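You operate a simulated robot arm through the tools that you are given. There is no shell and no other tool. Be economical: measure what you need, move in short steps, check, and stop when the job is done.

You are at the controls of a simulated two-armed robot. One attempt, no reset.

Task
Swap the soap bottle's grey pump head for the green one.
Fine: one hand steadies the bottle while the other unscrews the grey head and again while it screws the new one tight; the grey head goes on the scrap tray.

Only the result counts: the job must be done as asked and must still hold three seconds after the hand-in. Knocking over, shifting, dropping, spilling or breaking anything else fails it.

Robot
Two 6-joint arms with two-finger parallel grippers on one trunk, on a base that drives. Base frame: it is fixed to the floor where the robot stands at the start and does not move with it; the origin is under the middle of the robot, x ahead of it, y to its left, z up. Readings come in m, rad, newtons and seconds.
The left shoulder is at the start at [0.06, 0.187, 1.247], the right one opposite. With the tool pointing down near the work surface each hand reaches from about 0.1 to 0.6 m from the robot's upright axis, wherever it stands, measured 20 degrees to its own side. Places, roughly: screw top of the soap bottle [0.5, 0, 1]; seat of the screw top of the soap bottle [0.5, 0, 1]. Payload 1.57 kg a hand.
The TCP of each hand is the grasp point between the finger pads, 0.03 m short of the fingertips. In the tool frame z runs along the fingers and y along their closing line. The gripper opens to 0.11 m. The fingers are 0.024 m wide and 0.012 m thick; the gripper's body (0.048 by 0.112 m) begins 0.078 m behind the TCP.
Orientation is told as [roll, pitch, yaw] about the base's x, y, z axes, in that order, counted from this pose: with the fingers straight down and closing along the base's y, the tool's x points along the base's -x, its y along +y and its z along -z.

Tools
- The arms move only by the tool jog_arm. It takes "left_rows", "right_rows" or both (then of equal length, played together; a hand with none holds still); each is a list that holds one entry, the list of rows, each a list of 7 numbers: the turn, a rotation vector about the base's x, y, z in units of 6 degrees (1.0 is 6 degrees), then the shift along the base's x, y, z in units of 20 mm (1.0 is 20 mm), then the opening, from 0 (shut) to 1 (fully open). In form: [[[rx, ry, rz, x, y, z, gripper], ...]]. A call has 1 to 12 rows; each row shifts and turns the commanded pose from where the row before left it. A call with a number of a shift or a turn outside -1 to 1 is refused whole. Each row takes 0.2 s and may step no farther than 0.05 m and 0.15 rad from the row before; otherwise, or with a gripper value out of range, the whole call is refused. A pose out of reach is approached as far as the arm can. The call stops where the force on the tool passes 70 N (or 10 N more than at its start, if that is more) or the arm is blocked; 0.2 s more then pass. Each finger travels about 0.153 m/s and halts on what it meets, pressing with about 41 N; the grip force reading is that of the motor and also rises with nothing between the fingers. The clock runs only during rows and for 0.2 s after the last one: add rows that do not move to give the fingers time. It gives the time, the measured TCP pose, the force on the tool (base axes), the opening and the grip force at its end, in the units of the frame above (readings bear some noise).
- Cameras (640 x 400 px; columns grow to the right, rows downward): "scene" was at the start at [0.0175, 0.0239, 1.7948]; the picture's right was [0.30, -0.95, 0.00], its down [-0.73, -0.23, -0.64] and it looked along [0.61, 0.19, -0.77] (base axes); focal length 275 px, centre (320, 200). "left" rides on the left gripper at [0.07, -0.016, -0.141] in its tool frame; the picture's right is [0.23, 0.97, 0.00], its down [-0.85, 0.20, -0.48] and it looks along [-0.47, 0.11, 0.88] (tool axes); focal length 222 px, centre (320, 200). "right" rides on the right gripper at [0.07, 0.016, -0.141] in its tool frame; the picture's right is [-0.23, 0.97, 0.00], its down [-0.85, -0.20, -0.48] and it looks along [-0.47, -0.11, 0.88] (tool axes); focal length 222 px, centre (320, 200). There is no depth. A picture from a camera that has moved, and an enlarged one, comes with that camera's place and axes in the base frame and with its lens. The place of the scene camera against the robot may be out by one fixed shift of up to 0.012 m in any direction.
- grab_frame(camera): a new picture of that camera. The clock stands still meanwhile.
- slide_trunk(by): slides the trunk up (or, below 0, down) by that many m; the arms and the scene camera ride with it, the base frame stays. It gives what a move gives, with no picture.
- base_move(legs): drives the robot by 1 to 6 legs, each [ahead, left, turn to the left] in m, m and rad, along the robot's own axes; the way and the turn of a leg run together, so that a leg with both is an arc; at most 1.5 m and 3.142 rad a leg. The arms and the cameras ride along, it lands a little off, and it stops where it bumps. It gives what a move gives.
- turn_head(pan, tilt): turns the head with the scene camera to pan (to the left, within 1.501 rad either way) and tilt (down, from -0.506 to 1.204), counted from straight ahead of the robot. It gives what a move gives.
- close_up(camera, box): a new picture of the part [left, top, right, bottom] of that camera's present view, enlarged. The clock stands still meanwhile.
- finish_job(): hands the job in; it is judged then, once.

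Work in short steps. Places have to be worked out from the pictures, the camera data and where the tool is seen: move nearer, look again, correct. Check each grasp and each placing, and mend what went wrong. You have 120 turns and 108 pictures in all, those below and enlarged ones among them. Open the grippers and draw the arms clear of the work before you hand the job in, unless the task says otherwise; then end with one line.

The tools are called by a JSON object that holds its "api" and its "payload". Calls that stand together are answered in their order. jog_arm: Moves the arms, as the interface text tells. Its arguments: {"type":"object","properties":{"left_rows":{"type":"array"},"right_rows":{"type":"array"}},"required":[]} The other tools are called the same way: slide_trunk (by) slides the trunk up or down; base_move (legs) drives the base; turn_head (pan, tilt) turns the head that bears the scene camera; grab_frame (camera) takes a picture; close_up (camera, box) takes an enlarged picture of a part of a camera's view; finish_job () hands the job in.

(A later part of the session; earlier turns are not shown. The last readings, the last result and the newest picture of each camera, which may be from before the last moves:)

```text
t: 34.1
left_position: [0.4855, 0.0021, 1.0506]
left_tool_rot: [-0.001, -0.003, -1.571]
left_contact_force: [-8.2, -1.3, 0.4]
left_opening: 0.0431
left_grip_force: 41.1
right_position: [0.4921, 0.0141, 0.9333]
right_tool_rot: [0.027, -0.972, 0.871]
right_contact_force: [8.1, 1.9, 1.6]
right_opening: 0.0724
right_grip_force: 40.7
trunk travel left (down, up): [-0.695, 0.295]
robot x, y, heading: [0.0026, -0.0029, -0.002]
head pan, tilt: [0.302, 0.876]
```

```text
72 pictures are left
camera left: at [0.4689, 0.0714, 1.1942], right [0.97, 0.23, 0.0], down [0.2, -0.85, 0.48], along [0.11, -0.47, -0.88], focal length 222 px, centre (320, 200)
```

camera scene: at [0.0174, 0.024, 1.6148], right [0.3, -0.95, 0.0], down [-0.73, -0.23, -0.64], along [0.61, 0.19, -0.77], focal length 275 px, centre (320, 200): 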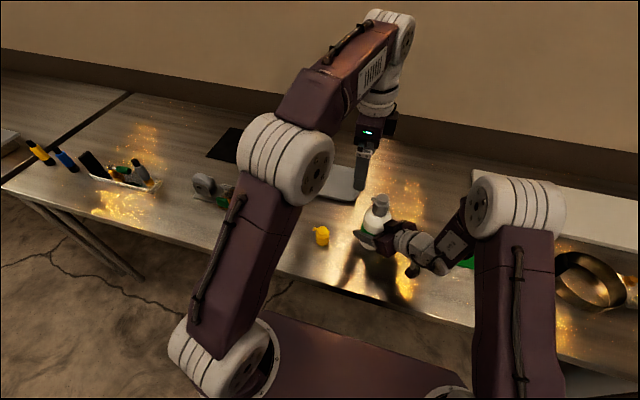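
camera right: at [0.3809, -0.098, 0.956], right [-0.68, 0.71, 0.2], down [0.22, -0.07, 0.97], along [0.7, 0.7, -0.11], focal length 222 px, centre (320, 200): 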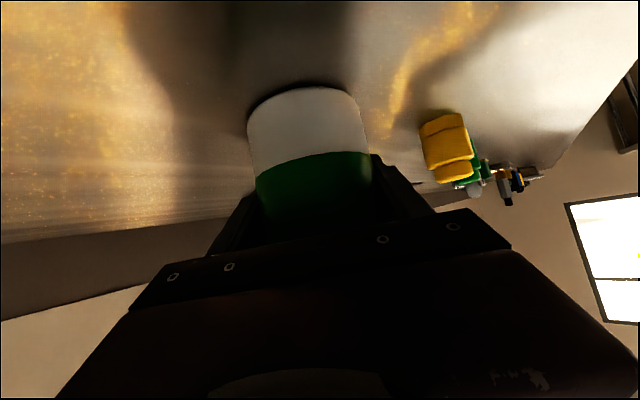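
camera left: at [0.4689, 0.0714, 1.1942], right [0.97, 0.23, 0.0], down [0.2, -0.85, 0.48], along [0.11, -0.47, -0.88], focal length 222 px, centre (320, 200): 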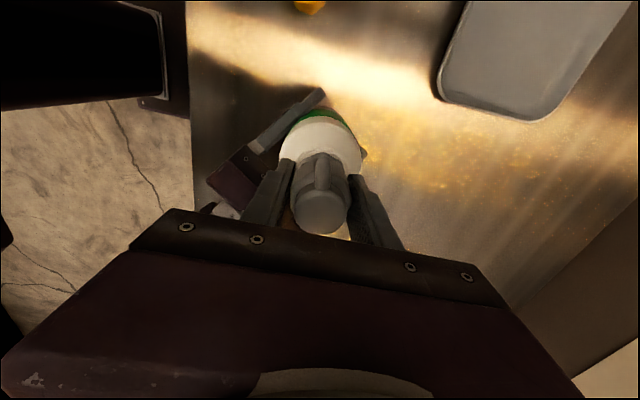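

Grip firm (0.043 m). Now start unscrewing counter-clockwise, 36° first.

{"api": "jog_arm", "payload": {"left_rows": [[[0, 0, 1, -0.05, 0, 0, 0.1], [0, 0, 1, 0, 0, 0, 0.1], [0, 0, 1, 0, 0, 0, 0.1], [0, 0, 1, 0, 0, 0, 0.1], [0, 0, 1, 0, 0, 0, 0.1], [0, 0, 1, 0, 0, 0, 0.1]]]}}

{"api": "grab_frame", "payload": {"camera": "left"}}

{"api": "grab_frame", "payload": {"camera": "right"}}

```text
t: 35.5
left_position: [0.4838, 0.0039, 1.0526]
left_tool_rot: [-0.002, -0.002, -0.937]
left_contact_force: [16.0, 7.1, -18.9]
left_opening: 0.0417
left_grip_force: 40.9
right_position: [0.4918, 0.0126, 0.9317]
right_tool_rot: [0.03, -0.97, 0.869]
right_contact_force: [-16.3, -6.1, 16.0]
right_opening: 0.0724
right_grip_force: 40.5
trunk travel left (down, up): [-0.695, 0.295]
robot x, y, heading: [0.002, 0.0004, -0.003]
head pan, tilt: [0.302, 0.876]
```

```text
71 pictures are left
camera left: at [0.4292, 0.0503, 1.1959], right [0.65, 0.76, 0.0], down [0.67, -0.57, 0.48], along [0.36, -0.31, -0.88], focal length 222 px, centre (320, 200)
```

left: 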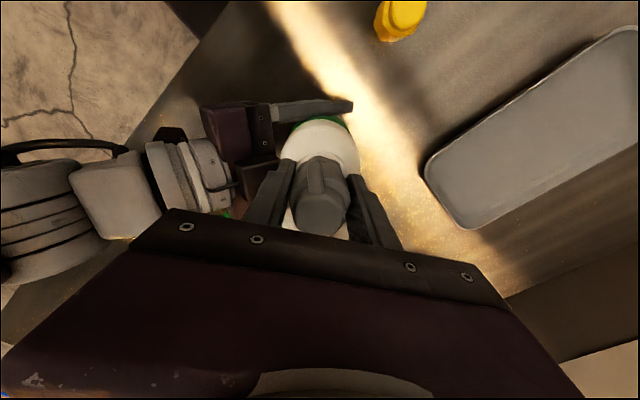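

```text
70 pictures are left
camera right: at [0.3811, -0.0984, 0.9558], right [-0.68, 0.71, 0.2], down [0.22, -0.07, 0.97], along [0.7, 0.7, -0.11], focal length 222 px, centre (320, 200)
```

right: 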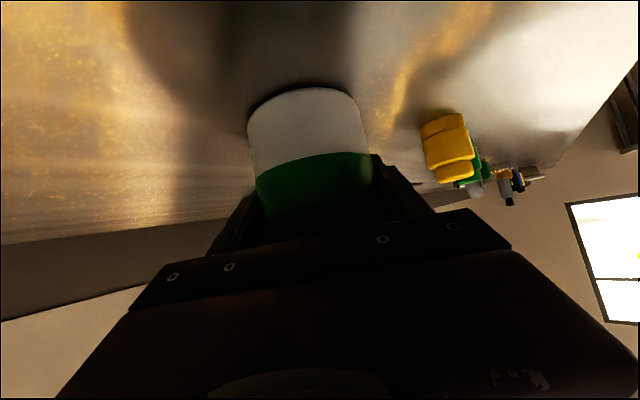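

Head turns with the hand, bottle holds still. Relieve side loads slightly and continue 72°.

{"api": "jog_arm", "payload": {"left_rows": [[[0, 0, 1, 0.08, 0.02, -0.07, 0.1], [0, 0, 1, 0, 0, 0, 0.1], [0, 0, 1, 0, 0, 0, 0.1], [0, 0, 1, 0, 0, 0, 0.1], [0, 0, 1, 0, 0, 0, 0.1], [0, 0, 1, 0, 0, 0, 0.1], [0, 0, 1, 0, 0, 0, 0.1], [0, 0, 1, 0, 0, 0, 0.1], [0, 0, 1, 0, 0, 0, 0.1], [0, 0, 1, 0, 0, 0, 0.1], [0, 0, 1, 0, 0, 0, 0.1], [0, 0, 1, 0, 0, 0, 0.1]]]}}

{"api": "grab_frame", "payload": {"camera": "left"}}

```text
t: 38.1
left_position: [0.4856, 0.0039, 1.0504]
left_tool_rot: [-0.001, -0.004, 0.319]
left_contact_force: [8.1, 20.5, 12.3]
left_opening: 0.0405
left_grip_force: 41.1
right_position: [0.4905, 0.0138, 0.9318]
right_tool_rot: [0.032, -0.968, 0.87]
right_contact_force: [-8.6, -20.8, -3.4]
right_opening: 0.0724
right_grip_force: 40.3
trunk travel left (down, up): [-0.695, 0.295]
robot x, y, heading: [-0.0001, 0.0032, -0.002]
head pan, tilt: [0.302, 0.876]
```

```text
69 pictures are left
camera left: at [0.4234, -0.0337, 1.1936], right [-0.52, 0.85, 0.0], down [0.75, 0.46, 0.48], along [0.41, 0.25, -0.88], focal length 222 px, centre (320, 200)
```

left: 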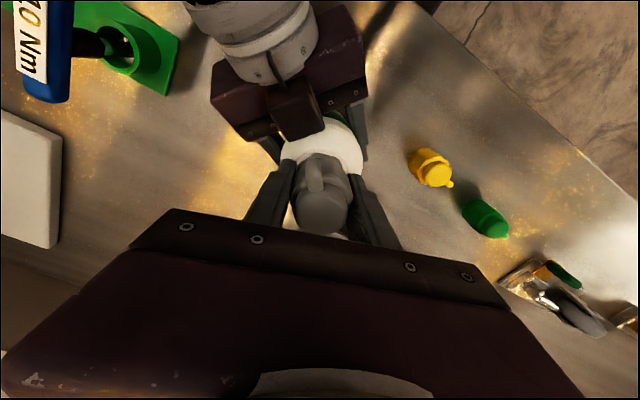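

108° done, head rising. Relieve loads and continue another 72°.

{"api": "jog_arm", "payload": {"left_rows": [[[0, 0, 1, 0.03, 0.07, 0.05, 0.1], [0, 0, 1, 0, 0, 0, 0.1], [0, 0, 1, 0, 0, 0.02, 0.1], [0, 0, 1, 0, 0, 0, 0.1], [0, 0, 1, 0, 0, 0.02, 0.1], [0, 0, 1, 0, 0, 0, 0.1], [0, 0, 1, 0, 0, 0.02, 0.1], [0, 0, 1, 0, 0, 0, 0.1], [0, 0, 1, 0, 0, 0.02, 0.1], [0, 0, 1, 0, 0, 0, 0.1], [0, 0, 1, 0, 0, 0.02, 0.1], [0, 0, 1, 0, 0, 0, 0.1]]]}}

{"api": "grab_frame", "payload": {"camera": "left"}}

```text
t: 40.7
left_position: [0.4863, 0.0033, 1.0538]
left_tool_rot: [0.0, -0.003, 1.576]
left_contact_force: [-18.1, 7.0, -0.4]
left_opening: 0.0411
left_grip_force: 41.0
right_position: [0.4917, 0.0132, 0.9328]
right_tool_rot: [0.029, -0.971, 0.87]
right_contact_force: [18.6, -6.6, 0.9]
right_opening: 0.072
right_grip_force: 41.0
trunk travel left (down, up): [-0.695, 0.295]
robot x, y, heading: [-0.0006, -0.0036, -0.001]
head pan, tilt: [0.302, 0.876]
```

```text
68 pictures are left
camera left: at [0.502, -0.0659, 1.197], right [-0.97, -0.23, 0.0], down [-0.2, 0.85, 0.48], along [-0.11, 0.47, -0.88], focal length 222 px, centre (320, 200)
```

left: 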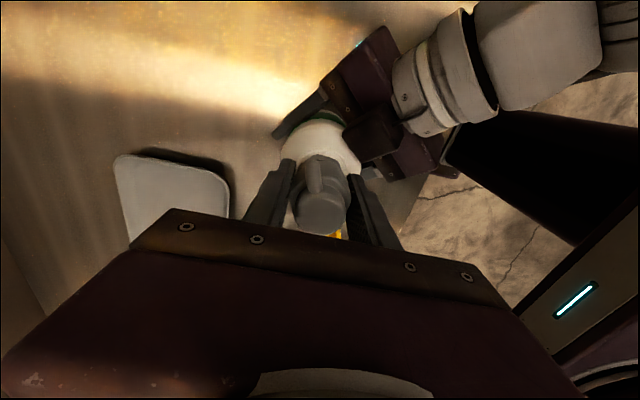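

180° done, z force near zero at +3 mm. Try going on past +90° as far as the wrist allows.

{"api": "jog_arm", "payload": {"left_rows": [[[0, 0, 1, -0.07, 0.02, 0.02, 0.1], [0, 0, 1, 0, 0, 0, 0.1], [0, 0, 1, 0, 0, 0.03, 0.1], [0, 0, 1, 0, 0, 0, 0.1], [0, 0, 1, 0, 0, 0.03, 0.1], [0, 0, 1, 0, 0, 0, 0.1], [0, 0, 1, 0, 0, 0.03, 0.1], [0, 0, 1, 0, 0, 0, 0.1]]]}}

{"api": "grab_frame", "payload": {"camera": "left"}}

```text
t: 42.5
left_position: [0.4856, 0.0043, 1.0553]
left_tool_rot: [0.0, -0.005, 2.411]
left_contact_force: [-5.7, -4.4, 0.2]
left_opening: 0.0405
left_grip_force: 41.0
right_position: [0.4907, 0.0138, 0.9328]
right_tool_rot: [0.031, -0.971, 0.872]
right_contact_force: [4.5, 5.6, 2.0]
right_opening: 0.0722
right_grip_force: 41.2
trunk travel left (down, up): [-0.695, 0.295]
robot x, y, heading: [0.0016, -0.0005, -0.002]
head pan, tilt: [0.302, 0.876]
```

```text
67 pictures are left
camera left: at [0.5475, -0.0299, 1.1983], right [-0.48, -0.88, 0.0], down [-0.77, 0.42, 0.48], along [-0.42, 0.23, -0.88], focal length 222 px, centre (320, 200)
```

left: 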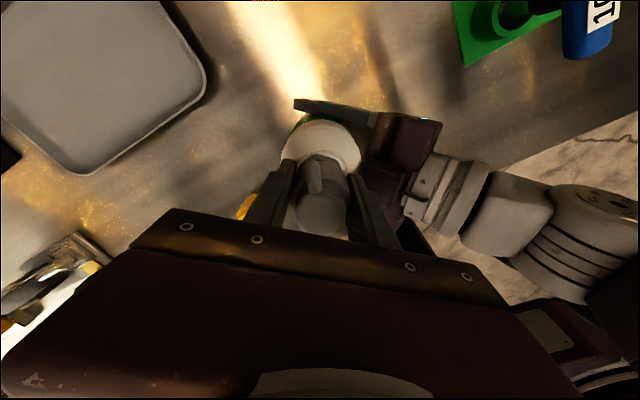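

Forces small; continue another 60°.

{"api": "jog_arm", "payload": {"left_rows": [[[0, 0, 1, -0.02, -0.02, 0.02, 0.1], [0, 0, 1, 0, 0, 0.03, 0.1], [0, 0, 1, 0, 0, 0, 0.1], [0, 0, 1, 0, 0, 0.03, 0.1], [0, 0, 1, 0, 0, 0, 0.1], [0, 0, 1, 0, 0, 0.03, 0.1], [0, 0, 1, 0, 0, 0, 0.1], [0, 0, 1, 0, 0, 0.03, 0.1], [0, 0, 1, 0, 0, 0, 0.1], [0, 0, 1, 0, 0, 0.03, 0.1]]]}}

{"api": "grab_frame", "payload": {"camera": "left"}}

```text
t: 44.7
left_position: [0.4491, 0.3459, 1.0297]
left_tool_rot: [0.033, 0.001, -2.853]
left_contact_force: [-0.5, 0.3, -1.2]
left_opening: 0.0403
left_grip_force: 40.7
left hand out of reach, approached as far as the arm can: row 3, 4, 5, 6, 7, 8, 9, 10
right_position: [0.4912, 0.0149, 0.933]
right_tool_rot: [0.026, -0.967, 0.876]
right_contact_force: [0.3, 1.0, -2.7]
right_opening: 0.072
right_grip_force: 40.6
trunk travel left (down, up): [-0.695, 0.295]
robot x, y, heading: [-0.0025, -0.0014, -0.001]
head pan, tilt: [0.302, 0.876]
```

```text
66 pictures are left
camera left: at [0.5094, 0.3848, 1.1717], right [0.49, -0.87, 0.03], down [-0.77, -0.42, 0.48], along [-0.41, -0.26, -0.88], focal length 222 px, centre (320, 200)
```

left: 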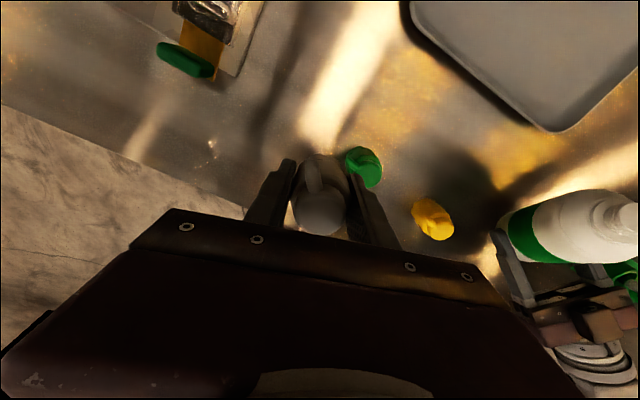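

The arm swung left past its limit, but the grey head is off and still in the grip, and the bottle is still held. Check that nothing was hit.

{"api": "grab_frame", "payload": {"camera": "scene"}}

{"api": "grab_frame", "payload": {"camera": "right"}}

{"api": "close_up", "payload": {"camera": "left", "box": [240, 130, 480, 280]}}

```text
65 pictures are left
camera scene: at [0.0168, 0.0263, 1.6147], right [0.3, -0.95, 0.0], down [-0.73, -0.23, -0.64], along [0.61, 0.19, -0.77], focal length 275 px, centre (320, 200)
```

scene: 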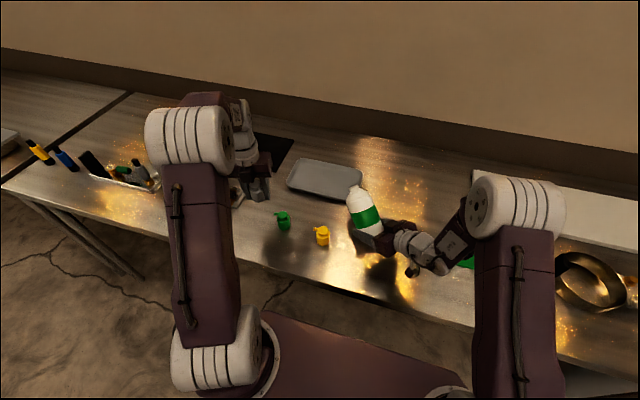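

```text
64 pictures are left
camera right: at [0.3806, -0.0969, 0.9562], right [-0.68, 0.71, 0.2], down [0.22, -0.06, 0.97], along [0.7, 0.7, -0.11], focal length 222 px, centre (320, 200)
```

right: 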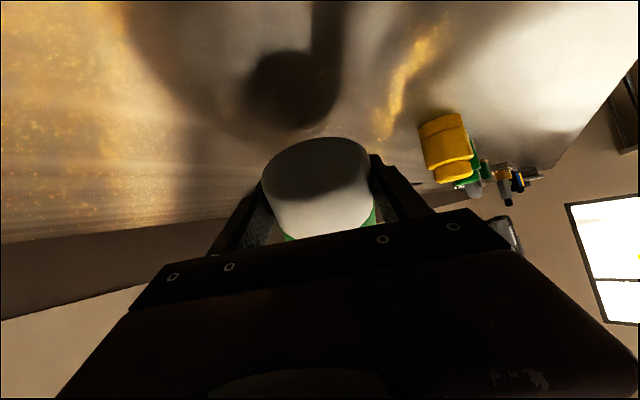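

```text
2.67 times, centred on (360, 205) of left
camera zoom: at [0.5094, 0.3848, 1.1717], right [0.49, -0.87, 0.03], down [-0.77, -0.42, 0.48], along [-0.41, -0.26, -0.88], focal length 592 px, centre (213, 187)
```

zoom: 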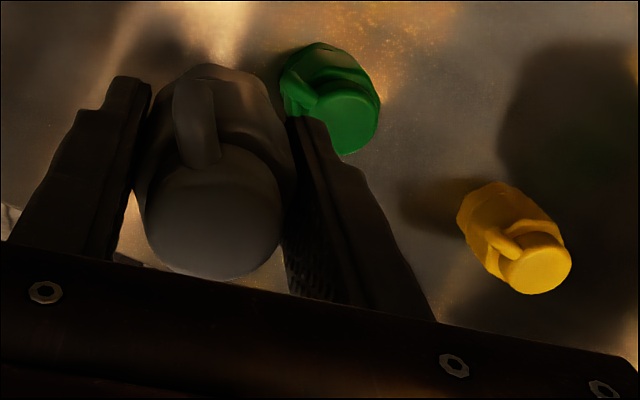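

The pull tilted the bottle in the right grip (top leaning away), but it's firmly held; I'll straighten it later. First unwind the left wrist and raise the grey head.

{"api": "jog_arm", "payload": {"left_rows": [[[0, 0, -1, 0, 0, 0.5, 0.1], [0, 0, -1, 0, 0, 0.5, 0.1], [0, 0, -1, 0, 0, 0.5, 0.1], [0, 0, -1, 0, 0, 0.5, 0.1], [0, 0, -1, 0, 0, 0.5, 0.1], [0, 0, -1, 0, 0, 0.5, 0.1], [0, 0, -1, 0.3, 0, 0.5, 0.1], [0, 0, -1, 0.3, 0, 0, 0.1], [0, 0, -1, 0.3, 0, 0, 0.1], [0, 0, -1, 0.3, 0, 0, 0.1], [0, 0, -1, 0.3, 0, 0, 0.1], [0, 0, -1, 0.3, 0, 0, 0.1]]]}}

{"api": "jog_arm", "payload": {"left_rows": [[[0, 0, -1, 0.5, -0.3, 0, 0.1], [0, 0, -1, 0.5, -0.3, 0, 0.1], [0, 0, -1, 0.5, -0.3, 0, 0.1], [0, 0, -1, 0.5, -0.3, 0, 0.1], [0, 0, -1, 0.5, -0.3, 0, 0.1], [0, 0, -1, 0.5, -0.3, 0, 0.1], [0, 0, -1, 0.5, -0.3, 0, 0.1], [0, 0, -1, 0.5, -0.3, 0, 0.1]]]}}

{"api": "grab_frame", "payload": {"camera": "left"}}

{"api": "grab_frame", "payload": {"camera": "scene"}}

```text
t: 47.3
left_position: [0.4863, 0.3432, 1.0984]
left_tool_rot: [0.002, -0.004, 2.198]
left_contact_force: [-1.0, -0.6, -0.7]
left_opening: 0.0403
left_grip_force: 41.3
right_position: [0.492, 0.0142, 0.9323]
right_tool_rot: [0.03, -0.968, 0.873]
right_contact_force: [0.5, 0.0, -2.5]
right_opening: 0.072
right_grip_force: 41.4
trunk travel left (down, up): [-0.695, 0.295]
robot x, y, heading: [0.0031, -0.0003, 0.002]
head pan, tilt: [0.302, 0.876]
```

```text
t: 49.1
left_position: [0.5618, 0.2933, 1.0998]
left_tool_rot: [0.0, -0.002, 1.36]
left_contact_force: [-0.1, 0.0, -1.2]
left_opening: 0.0403
left_grip_force: 41.4
left hand out of reach, approached as far as the arm can: row 8
right_position: [0.4915, 0.0127, 0.9324]
right_tool_rot: [0.03, -0.971, 0.872]
right_contact_force: [-0.8, 0.3, -2.3]
right_opening: 0.072
right_grip_force: 40.7
trunk travel left (down, up): [-0.695, 0.295]
robot x, y, heading: [0.0003, 0.0005, 0.003]
head pan, tilt: [0.302, 0.876]
```

```text
62 pictures are left
camera left: at [0.5615, 0.221, 1.2422], right [-1.0, -0.02, 0.0], down [-0.02, 0.88, 0.48], along [-0.01, 0.48, -0.88], focal length 222 px, centre (320, 200)
```

left: 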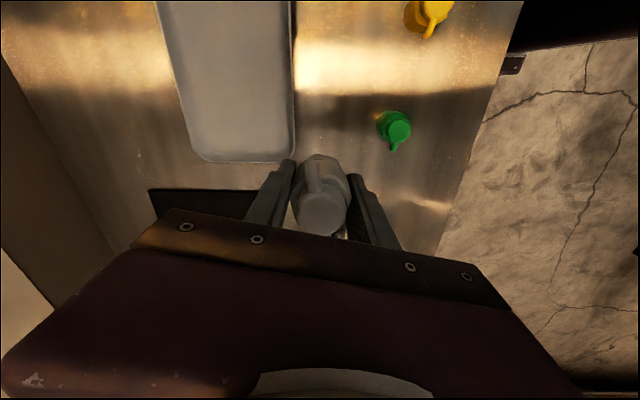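

```text
61 pictures are left
camera scene: at [0.0181, 0.0235, 1.6148], right [0.3, -0.95, 0.0], down [-0.73, -0.23, -0.64], along [0.61, 0.19, -0.77], focal length 275 px, centre (320, 200)
```

scene: 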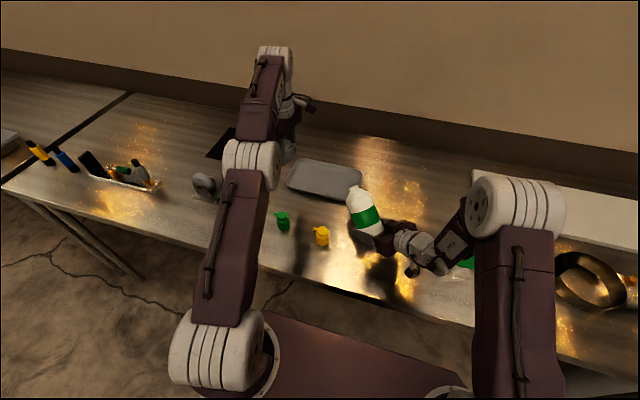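

Tray spans roughly x 0.60–0.76, y 0.13–0.33. I'll reach further by tilting the left tool forward 30° while moving toward [0.65, 0.24].

{"api": "jog_arm", "payload": {"left_rows": [[[0, -1, 0, 0.8, -0.4, -0.6, 0.1], [0, -1, 0, 0.8, -0.4, -0.6, 0.1], [0, -1, 0, 0.8, -0.4, -0.6, 0.1], [0, -1, 0, 0.8, -0.4, -0.6, 0.1], [0, -1, 0, 0.8, -0.4, -0.6, 0.1]]]}}

{"api": "grab_frame", "payload": {"camera": "left"}}

{"api": "grab_frame", "payload": {"camera": "scene"}}

```text
t: 50.3
left_position: [0.6435, 0.2529, 1.0375]
left_tool_rot: [-0.516, -0.108, 1.392]
left_contact_force: [0.1, -0.5, -0.4]
left_opening: 0.0406
left_grip_force: 41.2
right_position: [0.4919, 0.0134, 0.9318]
right_tool_rot: [0.03, -0.968, 0.87]
right_contact_force: [0.0, -1.0, -4.1]
right_opening: 0.0719
right_grip_force: 41.0
trunk travel left (down, up): [-0.695, 0.295]
robot x, y, heading: [0.0018, -0.0014, 0.0]
head pan, tilt: [0.302, 0.876]
```

```text
60 pictures are left
camera left: at [0.5728, 0.181, 1.1624], right [-0.86, -0.02, -0.5], down [-0.26, 0.88, 0.41], along [0.43, 0.48, -0.76], focal length 222 px, centre (320, 200)
```

left: 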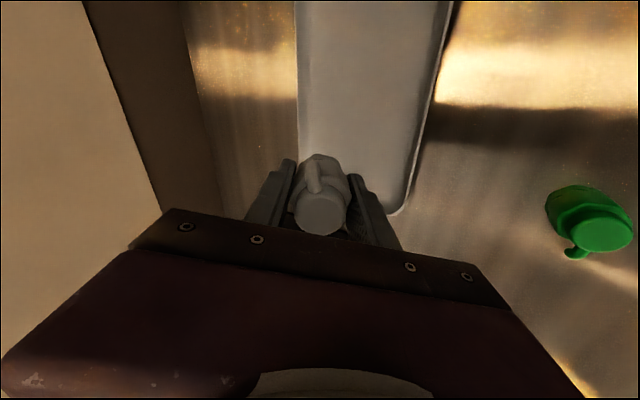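

```text
59 pictures are left
camera scene: at [0.0187, 0.024, 1.6148], right [0.3, -0.95, 0.0], down [-0.73, -0.23, -0.64], along [0.61, 0.19, -0.77], focal length 275 px, centre (320, 200)
```

scene: 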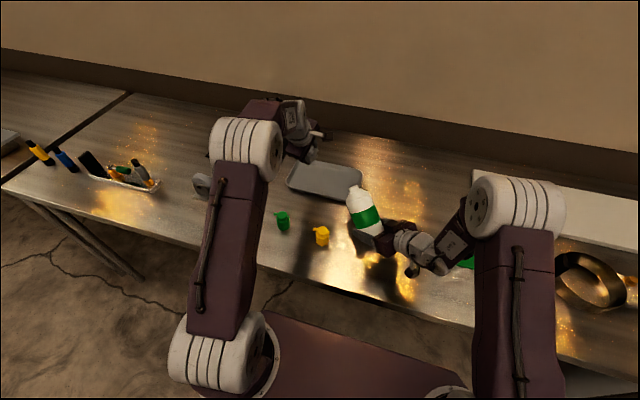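

Reach is fine. Descend over the tray, moving y to ~0.22 and reducing the tilt.

{"api": "jog_arm", "payload": {"left_rows": [[[0, 0.6, 0, 0.1, -0.4, -1, 0.1], [0, 0.6, 0, 0.1, -0.4, -1, 0.1], [0, 0.6, 0, 0.1, -0.4, -1, 0.1], [0, 0.6, 0, 0.1, -0.4, -0.8, 0.1]]]}}

{"api": "grab_frame", "payload": {"camera": "left"}}

{"api": "close_up", "payload": {"camera": "scene", "box": [240, 110, 400, 220]}}

```text
t: 51.3
left_position: [0.6488, 0.2205, 0.9603]
left_tool_rot: [-0.265, -0.057, 1.369]
left_contact_force: [-0.4, 0.1, 0.0]
left_opening: 0.0402
left_grip_force: 40.9
right_position: [0.4917, 0.0136, 0.9318]
right_tool_rot: [0.032, -0.97, 0.871]
right_contact_force: [0.1, -0.1, -2.7]
right_opening: 0.0718
right_grip_force: 41.7
trunk travel left (down, up): [-0.695, 0.295]
robot x, y, heading: [-0.0001, 0.0021, -0.004]
head pan, tilt: [0.302, 0.876]
```

```text
58 pictures are left
camera left: at [0.6113, 0.1483, 1.0977], right [-0.96, -0.02, -0.27], down [-0.15, 0.88, 0.46], along [0.23, 0.48, -0.85], focal length 222 px, centre (320, 200)
```

left: 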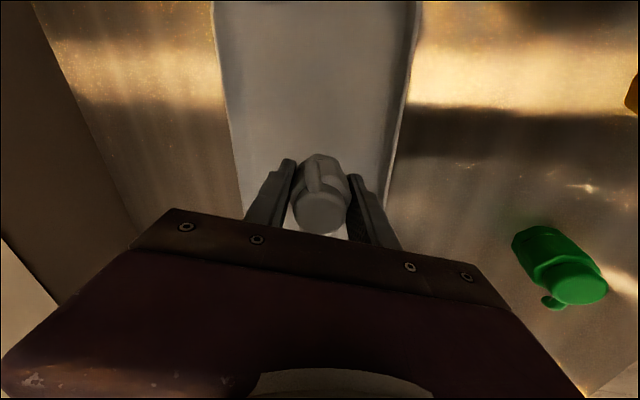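

```text
3.64 times, centred on (320, 165) of scene
camera zoom: at [0.0193, 0.0238, 1.6148], right [0.3, -0.95, 0.0], down [-0.73, -0.23, -0.64], along [0.61, 0.19, -0.77], focal length 1000 px, centre (320, 327)
```

zoom: 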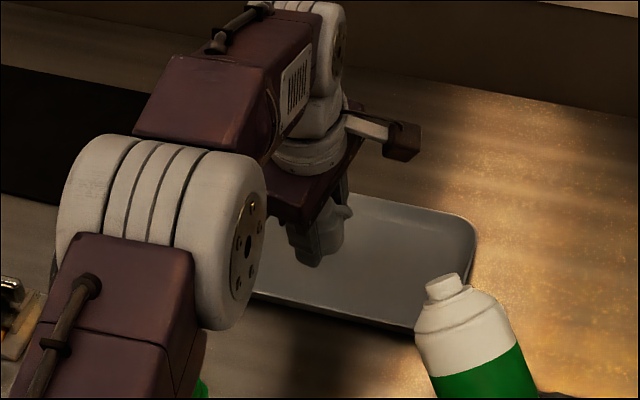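

Head is above the tray interior. Level the tool and lower gently to touch.

{"api": "jog_arm", "payload": {"left_rows": [[[0, 0.8, 0, 0.2, -0.3, 0, 0.1], [0, 0.8, 0, 0.2, -0.3, 0, 0.1], [0, 0.8, 0, 0.2, -0.3, -0.2, 0.1], [0, 0, 0, 0, 0, -0.3, 0.1], [0, 0, 0, 0, 0, -0.3, 0.1]]]}}

{"api": "close_up", "payload": {"camera": "scene", "box": [280, 130, 380, 210]}}

```text
t: 52.5
left_position: [0.6016, 0.2053, 0.9454]
left_tool_rot: [-0.022, -0.007, 1.363]
left_contact_force: [0.2, 0.9, -0.1]
left_opening: 0.0405
left_grip_force: 40.7
left hand out of reach, approached as far as the arm can: row 1, 2, 3
right_position: [0.4918, 0.0138, 0.9321]
right_tool_rot: [0.031, -0.97, 0.873]
right_contact_force: [-0.9, -0.1, -2.4]
right_opening: 0.0718
right_grip_force: 41.5
trunk travel left (down, up): [-0.695, 0.295]
robot x, y, heading: [-0.0003, 0.0007, 0.002]
head pan, tilt: [0.302, 0.876]
```

```text
5.00 times, centred on (330, 170) of scene
camera zoom: at [0.0176, 0.024, 1.6148], right [0.3, -0.95, 0.0], down [-0.73, -0.23, -0.64], along [0.61, 0.19, -0.77], focal length 1374 px, centre (270, 350)
```

zoom: 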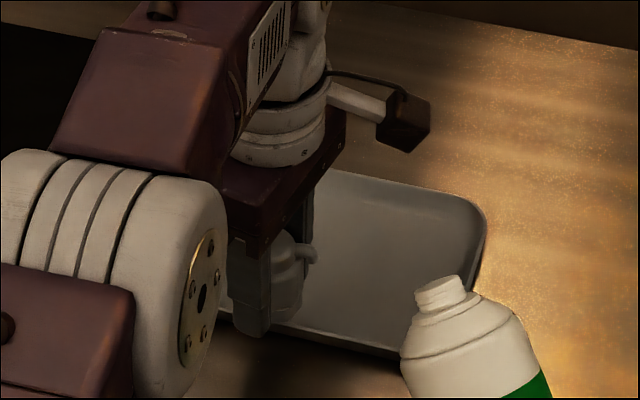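

Untilted, the reach fell back to x=0.60 (over the rim). Re-tilt by ~18° and go forward again.

{"api": "jog_arm", "payload": {"left_rows": [[[0, -1, 0, 0.8, 0, 0.4, 0.1], [0, -1, 0, 0.8, 0, 0, 0.1], [0, -1, 0, 0.8, 0, 0, 0.1], [0, -0.5, 0, 0.6, 0, 0, 0.1]]]}}

{"api": "jog_arm", "payload": {"left_rows": [[[0, 0, 0, 0, 0, -0.3, 0.1], [0, 0, 0, 0, 0, -0.3, 0.1]]]}}

{"api": "grab_frame", "payload": {"camera": "left"}}

{"api": "close_up", "payload": {"camera": "scene", "box": [280, 130, 380, 210]}}

```text
t: 53.5
left_position: [0.6626, 0.2072, 0.9532]
left_tool_rot: [-0.382, -0.081, 1.379]
left_contact_force: [-0.5, 0.1, -0.5]
left_opening: 0.0403
left_grip_force: 41.0
right_position: [0.4919, 0.0138, 0.931]
right_tool_rot: [0.03, -0.969, 0.87]
right_contact_force: [-0.4, -0.2, -3.7]
right_opening: 0.072
right_grip_force: 41.2
trunk travel left (down, up): [-0.695, 0.295]
robot x, y, heading: [0.0031, 0.0025, 0.003]
head pan, tilt: [0.302, 0.876]
```

```text
t: 54.1
left_position: [0.6617, 0.2052, 0.941]
left_tool_rot: [-0.381, -0.082, 1.38]
left_contact_force: [0.7, 0.4, -0.8]
left_opening: 0.0402
left_grip_force: 40.8
right_position: [0.4923, 0.0134, 0.9319]
right_tool_rot: [0.03, -0.97, 0.871]
right_contact_force: [0.8, -0.1, -2.6]
right_opening: 0.072
right_grip_force: 40.6
trunk travel left (down, up): [-0.695, 0.295]
robot x, y, heading: [0.0023, 0.0011, 0.002]
head pan, tilt: [0.302, 0.876]
```

```text
55 pictures are left
camera left: at [0.6094, 0.1333, 1.0734], right [-0.93, -0.02, -0.38], down [-0.2, 0.88, 0.44], along [0.32, 0.48, -0.82], focal length 222 px, centre (320, 200)
```

left: 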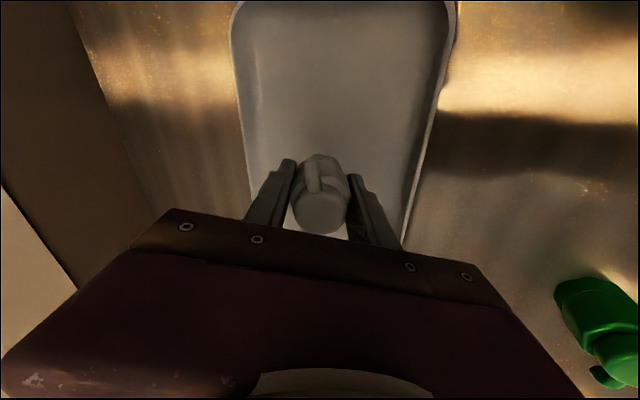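

```text
5.00 times, centred on (330, 170) of scene
camera zoom: at [0.0183, 0.024, 1.6148], right [0.3, -0.95, 0.0], down [-0.73, -0.23, -0.64], along [0.61, 0.19, -0.77], focal length 1374 px, centre (270, 350)
```

zoom: 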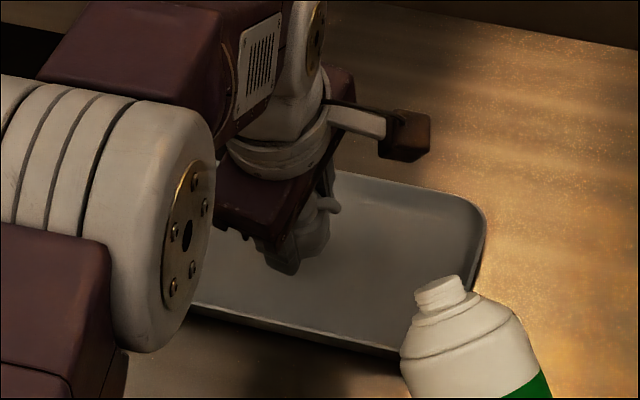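

Head is well over the tray, no contact yet. Lower in 4 mm steps until contact shows.

{"api": "jog_arm", "payload": {"left_rows": [[[0, 0, 0, 0, 0, -0.2, 0.1], [0, 0, 0, 0, 0, -0.2, 0.1]]]}}

{"api": "jog_arm", "payload": {"left_rows": [[[0, 0, 0, 0, 0, -0.2, 0.1], [0, 0, 0, 0, 0, 0, 0.1]]]}}

```text
t: 54.7
left_position: [0.6628, 0.2066, 0.9318]
left_tool_rot: [-0.38, -0.079, 1.379]
left_contact_force: [0.3, -0.2, 0.5]
left_opening: 0.0402
left_grip_force: 41.1
right_position: [0.4911, 0.0139, 0.9322]
right_tool_rot: [0.031, -0.968, 0.872]
right_contact_force: [0.7, -1.0, -3.0]
right_opening: 0.072
right_grip_force: 41.5
trunk travel left (down, up): [-0.695, 0.295]
robot x, y, heading: [-0.0049, 0.0004, 0.001]
head pan, tilt: [0.302, 0.876]
```

```text
t: 55.3
left_position: [0.6622, 0.2044, 0.9275]
left_tool_rot: [-0.38, -0.081, 1.379]
left_contact_force: [0.2, -0.7, -0.1]
left_opening: 0.0404
left_grip_force: 40.8
right_position: [0.4911, 0.015, 0.9321]
right_tool_rot: [0.028, -0.969, 0.871]
right_contact_force: [-0.7, 0.2, -3.3]
right_opening: 0.072
right_grip_force: 41.2
trunk travel left (down, up): [-0.695, 0.295]
robot x, y, heading: [-0.0027, 0.0014, 0.002]
head pan, tilt: [0.302, 0.876]
```

Still no contact; a little lower.

{"api": "jog_arm", "payload": {"left_rows": [[[0, 0, 0, 0, 0, -0.15, 0.1], [0, 0, 0, 0, 0, 0, 0.1]]]}}

{"api": "jog_arm", "payload": {"left_rows": [[[0, 0, 0, 0, 0, -0.15, 0.1], [0, 0, 0, 0, 0, 0, 0.1]]]}}

{"api": "close_up", "payload": {"camera": "scene", "box": [290, 140, 370, 200]}}

```text
t: 55.9
left_position: [0.6623, 0.2052, 0.9243]
left_tool_rot: [-0.382, -0.08, 1.379]
left_contact_force: [-1.1, -0.1, 1.4]
left_opening: 0.0405
left_grip_force: 41.6
right_position: [0.4927, 0.0141, 0.9319]
right_tool_rot: [0.029, -0.97, 0.872]
right_contact_force: [-0.4, -0.6, -3.5]
right_opening: 0.0718
right_grip_force: 40.7
trunk travel left (down, up): [-0.695, 0.295]
robot x, y, heading: [-0.0, -0.0011, 0.002]
head pan, tilt: [0.302, 0.876]
```

```text
t: 56.5
left_position: [0.6625, 0.2054, 0.9251]
left_tool_rot: [-0.386, -0.082, 1.378]
left_contact_force: [0.4, 0.6, 12.5]
left_opening: 0.0407
left_grip_force: 41.1
right_position: [0.492, 0.0135, 0.9335]
right_tool_rot: [0.028, -0.97, 0.873]
right_contact_force: [0.6, -0.2, -2.5]
right_opening: 0.0721
right_grip_force: 41.2
trunk travel left (down, up): [-0.695, 0.295]
robot x, y, heading: [-0.0, -0.0069, -0.003]
head pan, tilt: [0.302, 0.876]
```

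```text
6.67 times, centred on (330, 170) of scene
camera zoom: at [0.0156, 0.0234, 1.615], right [0.3, -0.95, 0.0], down [-0.73, -0.23, -0.64], along [0.61, 0.19, -0.77], focal length 1832 px, centre (253, 400)
```

zoom: 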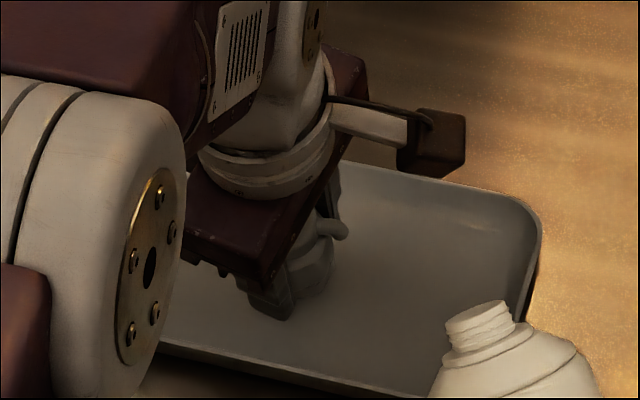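

Contact (12.5 N). Raise ~5 mm to let the tilted lower finger swing, then open partly.

{"api": "jog_arm", "payload": {"left_rows": [[[0, 0, 0, 0, 0, 0.25, 0.1], [0, 0, 0, 0, 0, 0, 0.4], [0, 0, 0, 0, 0, 0.1, 0.5], [0, 0, 0, 0, 0, 0.1, 0.6], [0, 0, 0, 0, 0, 0, 0.6]]]}}

{"api": "grab_frame", "payload": {"camera": "left"}}

{"api": "close_up", "payload": {"camera": "scene", "box": [290, 140, 370, 200]}}

```text
t: 57.7
left_position: [0.6618, 0.205, 0.9305]
left_tool_rot: [-0.379, -0.08, 1.378]
left_contact_force: [-0.5, -0.5, 0.3]
left_opening: 0.0658
left_grip_force: 0.0
right_position: [0.4929, 0.0131, 0.9324]
right_tool_rot: [0.029, -0.97, 0.871]
right_contact_force: [0.2, 0.1, -3.6]
right_opening: 0.0719
right_grip_force: 40.7
trunk travel left (down, up): [-0.695, 0.295]
robot x, y, heading: [0.0008, -0.0, 0.001]
head pan, tilt: [0.302, 0.876]
```

```text
52 pictures are left
camera left: at [0.6093, 0.1333, 1.0635], right [-0.93, -0.02, -0.38], down [-0.2, 0.88, 0.44], along [0.32, 0.48, -0.82], focal length 222 px, centre (320, 200)
```

left: 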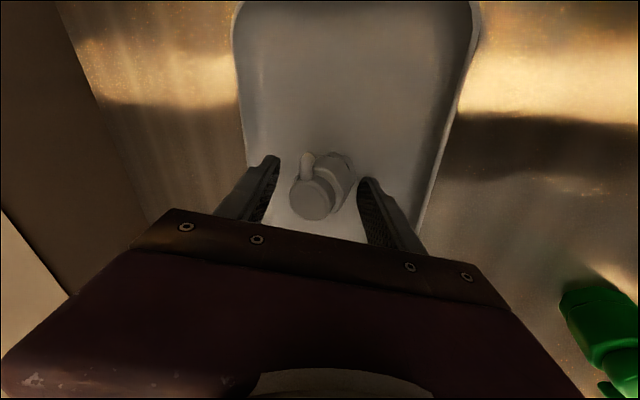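

```text
6.67 times, centred on (330, 170) of scene
camera zoom: at [0.018, 0.024, 1.6147], right [0.3, -0.95, 0.0], down [-0.73, -0.23, -0.64], along [0.61, 0.19, -0.77], focal length 1832 px, centre (253, 400)
```

zoom: 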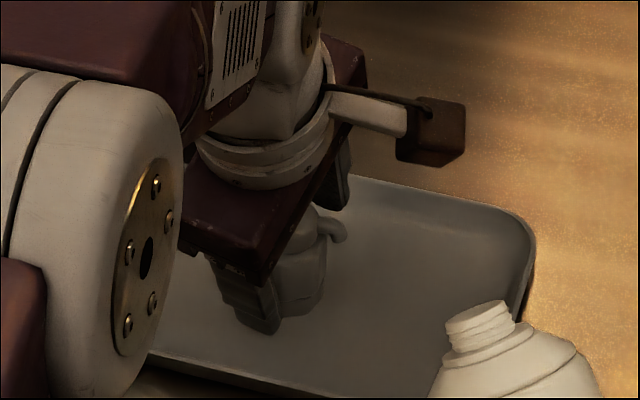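

The grey head stands in the tray. Retract along the tool axis.

{"api": "jog_arm", "payload": {"left_rows": [[[0, 0, 0, -0.4, 0, 1, 0.6], [0, 0, 0, -0.4, 0, 1, 0.6], [0, 0, 0, -0.4, 0, 1, 0.6], [0, 0, 0, -0.4, 0, 1, 0.6], [0, 0.9, 0, -0.4, 0, 1, 0.6], [0, 0.9, 0, -0.4, 0, 1, 0.6], [0, 0.9, 0, -0.4, 0, 0.5, 0.6], [0, 0.9, 0, -0.4, 0, 0.5, 0.6]]]}}

{"api": "grab_frame", "payload": {"camera": "scene"}}

{"api": "grab_frame", "payload": {"camera": "left"}}

```text
t: 59.5
left_position: [0.5833, 0.206, 1.068]
left_tool_rot: [-0.008, -0.006, 1.362]
left_contact_force: [0.2, 1.0, 0.8]
left_opening: 0.0662
left_grip_force: 0.2
left hand out of reach, approached as far as the arm can: row 8
right_position: [0.4915, 0.0137, 0.9322]
right_tool_rot: [0.031, -0.971, 0.87]
right_contact_force: [-1.3, -0.2, -3.8]
right_opening: 0.0718
right_grip_force: 41.0
trunk travel left (down, up): [-0.695, 0.295]
robot x, y, heading: [0.0028, 0.0005, -0.0]
head pan, tilt: [0.302, 0.876]
```

```text
50 pictures are left
camera scene: at [0.0178, 0.0239, 1.6148], right [0.3, -0.95, 0.0], down [-0.73, -0.23, -0.64], along [0.61, 0.19, -0.77], focal length 275 px, centre (320, 200)
```

scene: 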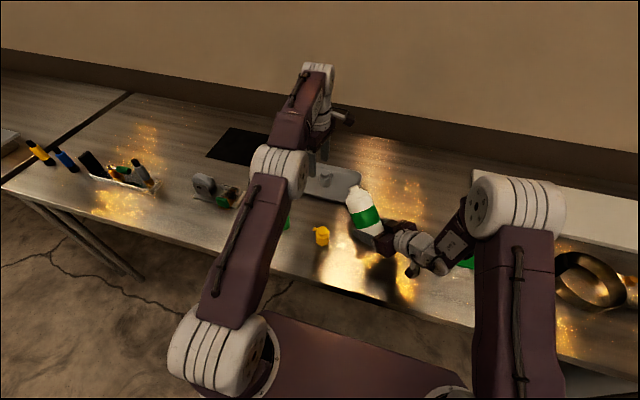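

```text
49 pictures are left
camera left: at [0.5821, 0.1331, 1.2113], right [-1.0, -0.02, -0.01], down [-0.02, 0.88, 0.48], along [0.0, 0.48, -0.88], focal length 222 px, centre (320, 200)
```

left: 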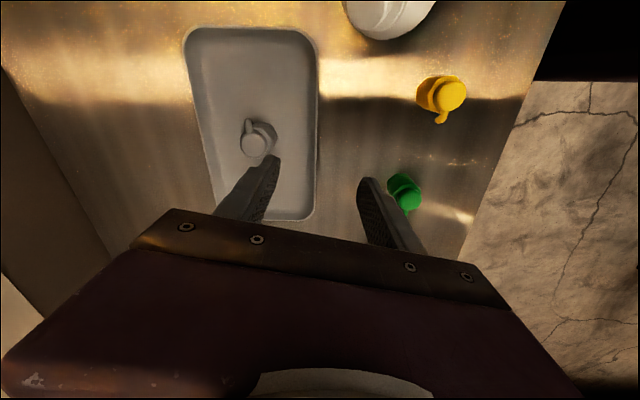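

Grey head is in the tray. Next: the bottle is tilted ~50° in the right grip about its closing line. I'll bring the left hand above it, yaw matched to the right (0.87), to look and then swing its neck upright.

{"api": "jog_arm", "payload": {"left_rows": [[[0, 0, -0.6, -0.3, 0, 1, 0.6], [0, 0, -0.6, -0.3, 0, 1, 0.6], [0, 0, -0.6, -0.3, -0.9, 1, 0.6], [0, 0, -0.6, -0.3, -0.9, 1, 0.6], [0, 0, -0.6, -0.3, -0.9, 0, 0.6], [0, 0, -0.6, -0.3, -0.9, 0, 0.6], [0, 0, -0.6, -0.3, -0.9, 0, 0.6], [0, 0, -0.5, -0.3, -0.9, 0, 0.6], [0, 0, 0, -0.2, -0.9, 0, 0.6]]]}}

{"api": "grab_frame", "payload": {"camera": "left"}}

{"api": "close_up", "payload": {"camera": "scene", "box": [320, 150, 440, 280]}}

```text
t: 61.5
left_position: [0.5322, 0.0779, 1.1487]
left_tool_rot: [-0.011, -0.006, 0.866]
left_contact_force: [0.0, -0.4, 0.0]
left_opening: 0.0661
left_grip_force: 0.0
right_position: [0.4922, 0.0132, 0.9318]
right_tool_rot: [0.029, -0.971, 0.871]
right_contact_force: [0.2, -0.6, -2.7]
right_opening: 0.0721
right_grip_force: 40.8
trunk travel left (down, up): [-0.695, 0.295]
robot x, y, heading: [0.0006, 0.0006, 0.001]
head pan, tilt: [0.302, 0.876]
```

```text
48 pictures are left
camera left: at [0.4969, 0.015, 1.292], right [-0.89, 0.46, -0.01], down [0.39, 0.78, 0.48], along [0.23, 0.42, -0.88], focal length 222 px, centre (320, 200)
```

left: 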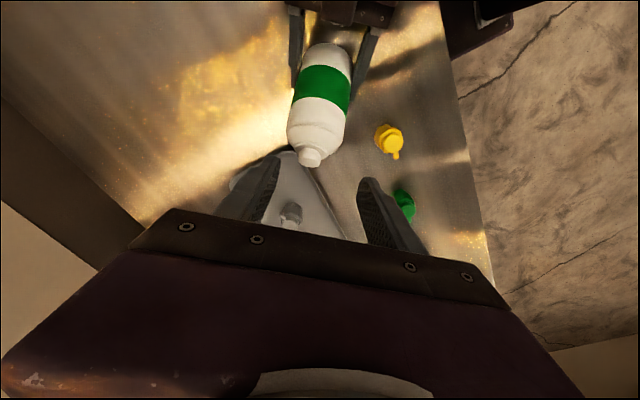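

```text
3.08 times, centred on (380, 215) of scene
camera zoom: at [0.018, 0.023, 1.6148], right [0.3, -0.95, 0.0], down [-0.73, -0.23, -0.64], along [0.61, 0.19, -0.77], focal length 846 px, centre (135, 154)
```

zoom: 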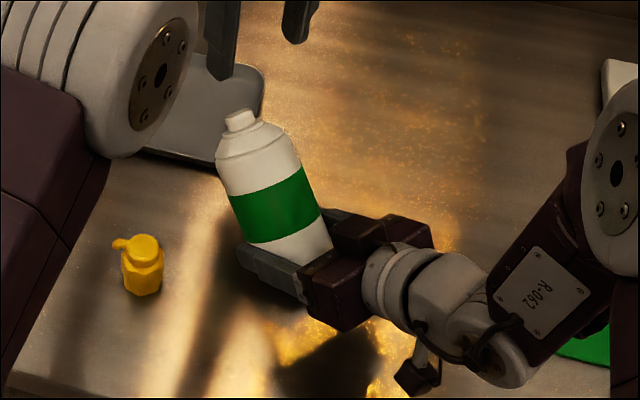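

The bottle also slid so the right hand grips it ~3 cm above its base. I'll lift the right hand 1 cm, and take the bottle's upper body with the left hand (fingers parallel to the right's), so I can swing it upright.

{"api": "jog_arm", "payload": {"right_rows": [[[0, 0, 0, 0, 0, 0.25, 0.4], [0, 0, 0, 0, 0, 0.25, 0.4], [0, 0, 0, 0, 0, 0, 0.4], [0, 0, 0, 0, 0, 0, 0.4], [0, 0, 0, 0, 0, 0, 0.4]]], "left_rows": [[[0, 0, 0, 0, -0.4, 0, 1], [0, 0, 0, 0, -0.4, 0, 1], [0, 0, 0, 0, -0.4, -0.8, 1], [0, 0, 0, 0, 0, -1, 1], [0, 0, 0, 0, 0, -1, 1]]]}}

{"api": "grab_frame", "payload": {"camera": "left"}}

{"api": "close_up", "payload": {"camera": "scene", "box": [320, 150, 440, 280]}}

```text
t: 62.7
left_position: [0.5307, 0.0542, 1.0918]
left_tool_rot: [-0.009, -0.005, 0.87]
left_contact_force: [-0.1, 1.0, -0.1]
left_opening: 0.1098
left_grip_force: 0.1
right_position: [0.4929, 0.0129, 0.9427]
right_tool_rot: [0.029, -0.969, 0.871]
right_contact_force: [-0.1, -0.5, -2.5]
right_opening: 0.0719
right_grip_force: 40.6
trunk travel left (down, up): [-0.695, 0.295]
robot x, y, heading: [0.0022, -0.0023, 0.001]
head pan, tilt: [0.302, 0.876]
```

```text
46 pictures are left
camera left: at [0.4955, -0.0101, 1.2345], right [-0.89, 0.45, -0.01], down [0.39, 0.78, 0.48], along [0.23, 0.42, -0.88], focal length 222 px, centre (320, 200)
```

left: 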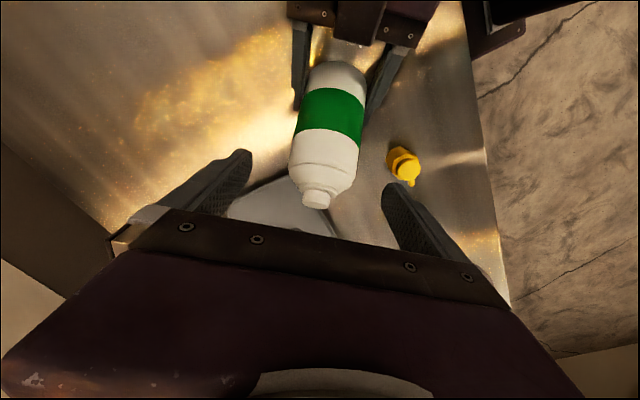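

```text
3.08 times, centred on (380, 215) of scene
camera zoom: at [0.0185, 0.0238, 1.6148], right [0.3, -0.95, 0.0], down [-0.73, -0.23, -0.64], along [0.61, 0.19, -0.77], focal length 846 px, centre (135, 154)
```

zoom: 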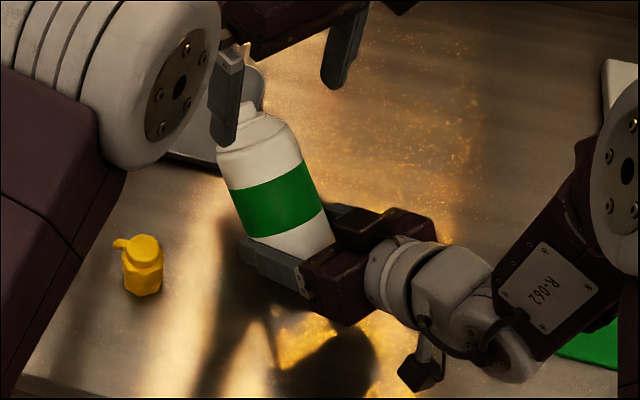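

Centred laterally. Descend around the bottle's upper body.

{"api": "jog_arm", "payload": {"left_rows": [[[0, 0, 0, 0, 0, -1, 1], [0, 0, 0, 0, 0, -1, 1], [0, 0, 0, 0, 0, -1, 1], [0, 0, 0, 0, 0, -1, 1], [0, 0, 0, 0, 0, -0.7, 1]]]}}

{"api": "grab_frame", "payload": {"camera": "left"}}

{"api": "close_up", "payload": {"camera": "scene", "box": [320, 150, 440, 280]}}

```text
t: 63.9
left_position: [0.5318, 0.0555, 0.9966]
left_tool_rot: [-0.012, -0.004, 0.87]
left_contact_force: [-0.3, -0.8, -0.1]
left_opening: 0.11
left_grip_force: 0.1
right_position: [0.4932, 0.0134, 0.9418]
right_tool_rot: [0.03, -0.968, 0.87]
right_contact_force: [-0.6, -0.1, -2.8]
right_opening: 0.0719
right_grip_force: 41.5
trunk travel left (down, up): [-0.695, 0.295]
robot x, y, heading: [-0.0013, 0.0014, -0.004]
head pan, tilt: [0.302, 0.876]
```

```text
44 pictures are left
camera left: at [0.4964, -0.008, 1.1406], right [-0.89, 0.45, -0.01], down [0.39, 0.78, 0.48], along [0.23, 0.42, -0.88], focal length 222 px, centre (320, 200)
```

left: 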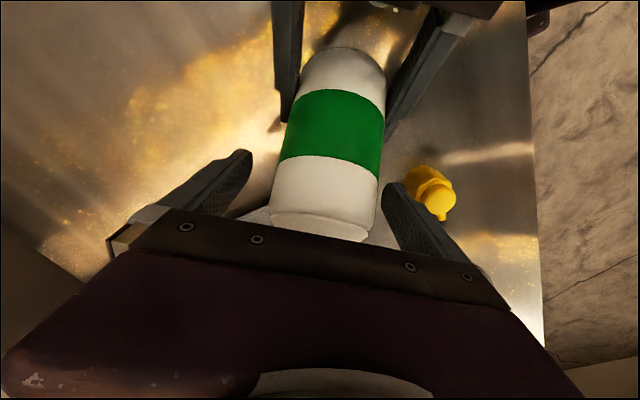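

```text
3.08 times, centred on (380, 215) of scene
camera zoom: at [0.0181, 0.024, 1.6148], right [0.3, -0.95, 0.0], down [-0.73, -0.23, -0.64], along [0.61, 0.19, -0.77], focal length 846 px, centre (135, 154)
```

zoom: 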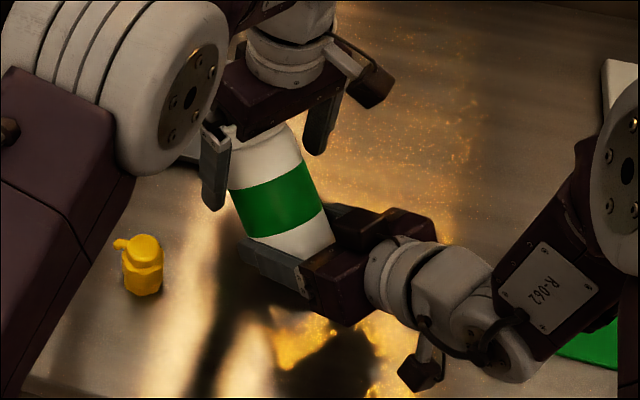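

Good straddle. Close the left hand on the body gently.

{"api": "jog_arm", "payload": {"left_rows": [[[0, 0, 0, -0.1, 0.05, 0, 0.85], [0, 0, 0, 0, 0, 0, 0.75], [0, 0, 0, 0, 0, 0, 0.65], [0, 0, 0, 0, 0, 0, 0.55], [0, 0, 0, 0, 0, 0, 0.45], [0, 0, 0, 0, 0, 0, 0.45]]]}}

```text
t: 65.3
left_position: [0.5286, 0.0573, 0.9979]
left_tool_rot: [-0.008, -0.004, 0.869]
left_contact_force: [-15.2, 13.5, 4.7]
left_opening: 0.0723
left_grip_force: 41.7
right_position: [0.4921, 0.0115, 0.9421]
right_tool_rot: [0.03, -0.967, 0.868]
right_contact_force: [15.6, -13.6, -8.7]
right_opening: 0.0721
right_grip_force: 41.0
trunk travel left (down, up): [-0.695, 0.295]
robot x, y, heading: [-0.0011, 0.0008, -0.002]
head pan, tilt: [0.302, 0.876]
```

Both hands hold it. Swing the left hand along an arc about the right grip, first half (25°).

{"api": "jog_arm", "payload": {"left_rows": [[[0, 0, 0, -0.2, -0.16, 0.245, 0.4], [0, 0, 0, -0.177, -0.211, 0.22, 0.4], [0, 0, 0, -0.19, -0.226, 0.195, 0.4], [0, 0, 0, -0.199, -0.237, 0.17, 0.4], [0, 0, 0, -0.209, -0.249, 0.14, 0.4]]]}}

{"api": "grab_frame", "payload": {"camera": "right"}}

{"api": "close_up", "payload": {"camera": "scene", "box": [320, 150, 440, 280]}}

```text
t: 66.5
left_position: [0.51, 0.0356, 1.0149]
left_tool_rot: [-0.008, -0.009, 0.868]
left_contact_force: [-0.7, 30.4, -11.3]
left_opening: 0.0723
left_grip_force: 40.8
right_position: [0.4911, 0.0126, 0.9418]
right_tool_rot: [0.03, -0.969, 0.87]
right_contact_force: [0.1, -30.7, 8.0]
right_opening: 0.0721
right_grip_force: 41.2
trunk travel left (down, up): [-0.695, 0.295]
robot x, y, heading: [-0.0029, 0.0048, -0.001]
head pan, tilt: [0.302, 0.876]
```

```text
42 pictures are left
camera right: at [0.3809, -0.0989, 0.9653], right [-0.68, 0.71, 0.2], down [0.22, -0.07, 0.97], along [0.7, 0.7, -0.12], focal length 222 px, centre (320, 200)
```

right: 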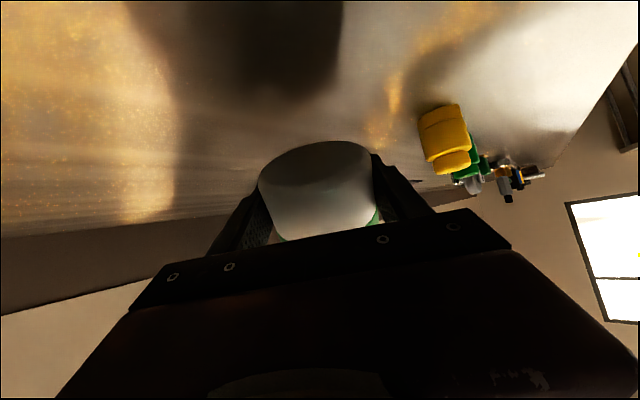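

```text
3.08 times, centred on (380, 215) of scene
camera zoom: at [0.0176, 0.0235, 1.6148], right [0.3, -0.95, 0.0], down [-0.73, -0.23, -0.64], along [0.61, 0.19, -0.77], focal length 846 px, centre (135, 154)
```

zoom: 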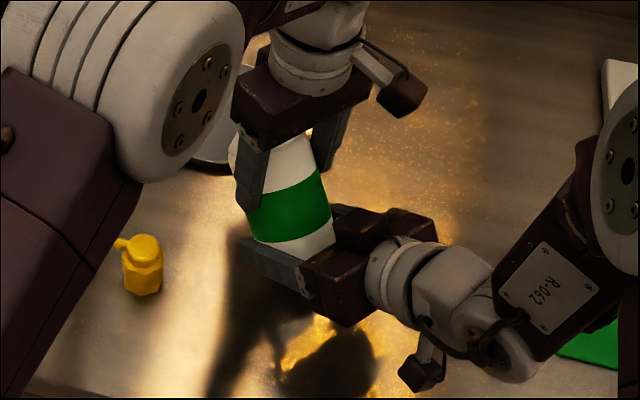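

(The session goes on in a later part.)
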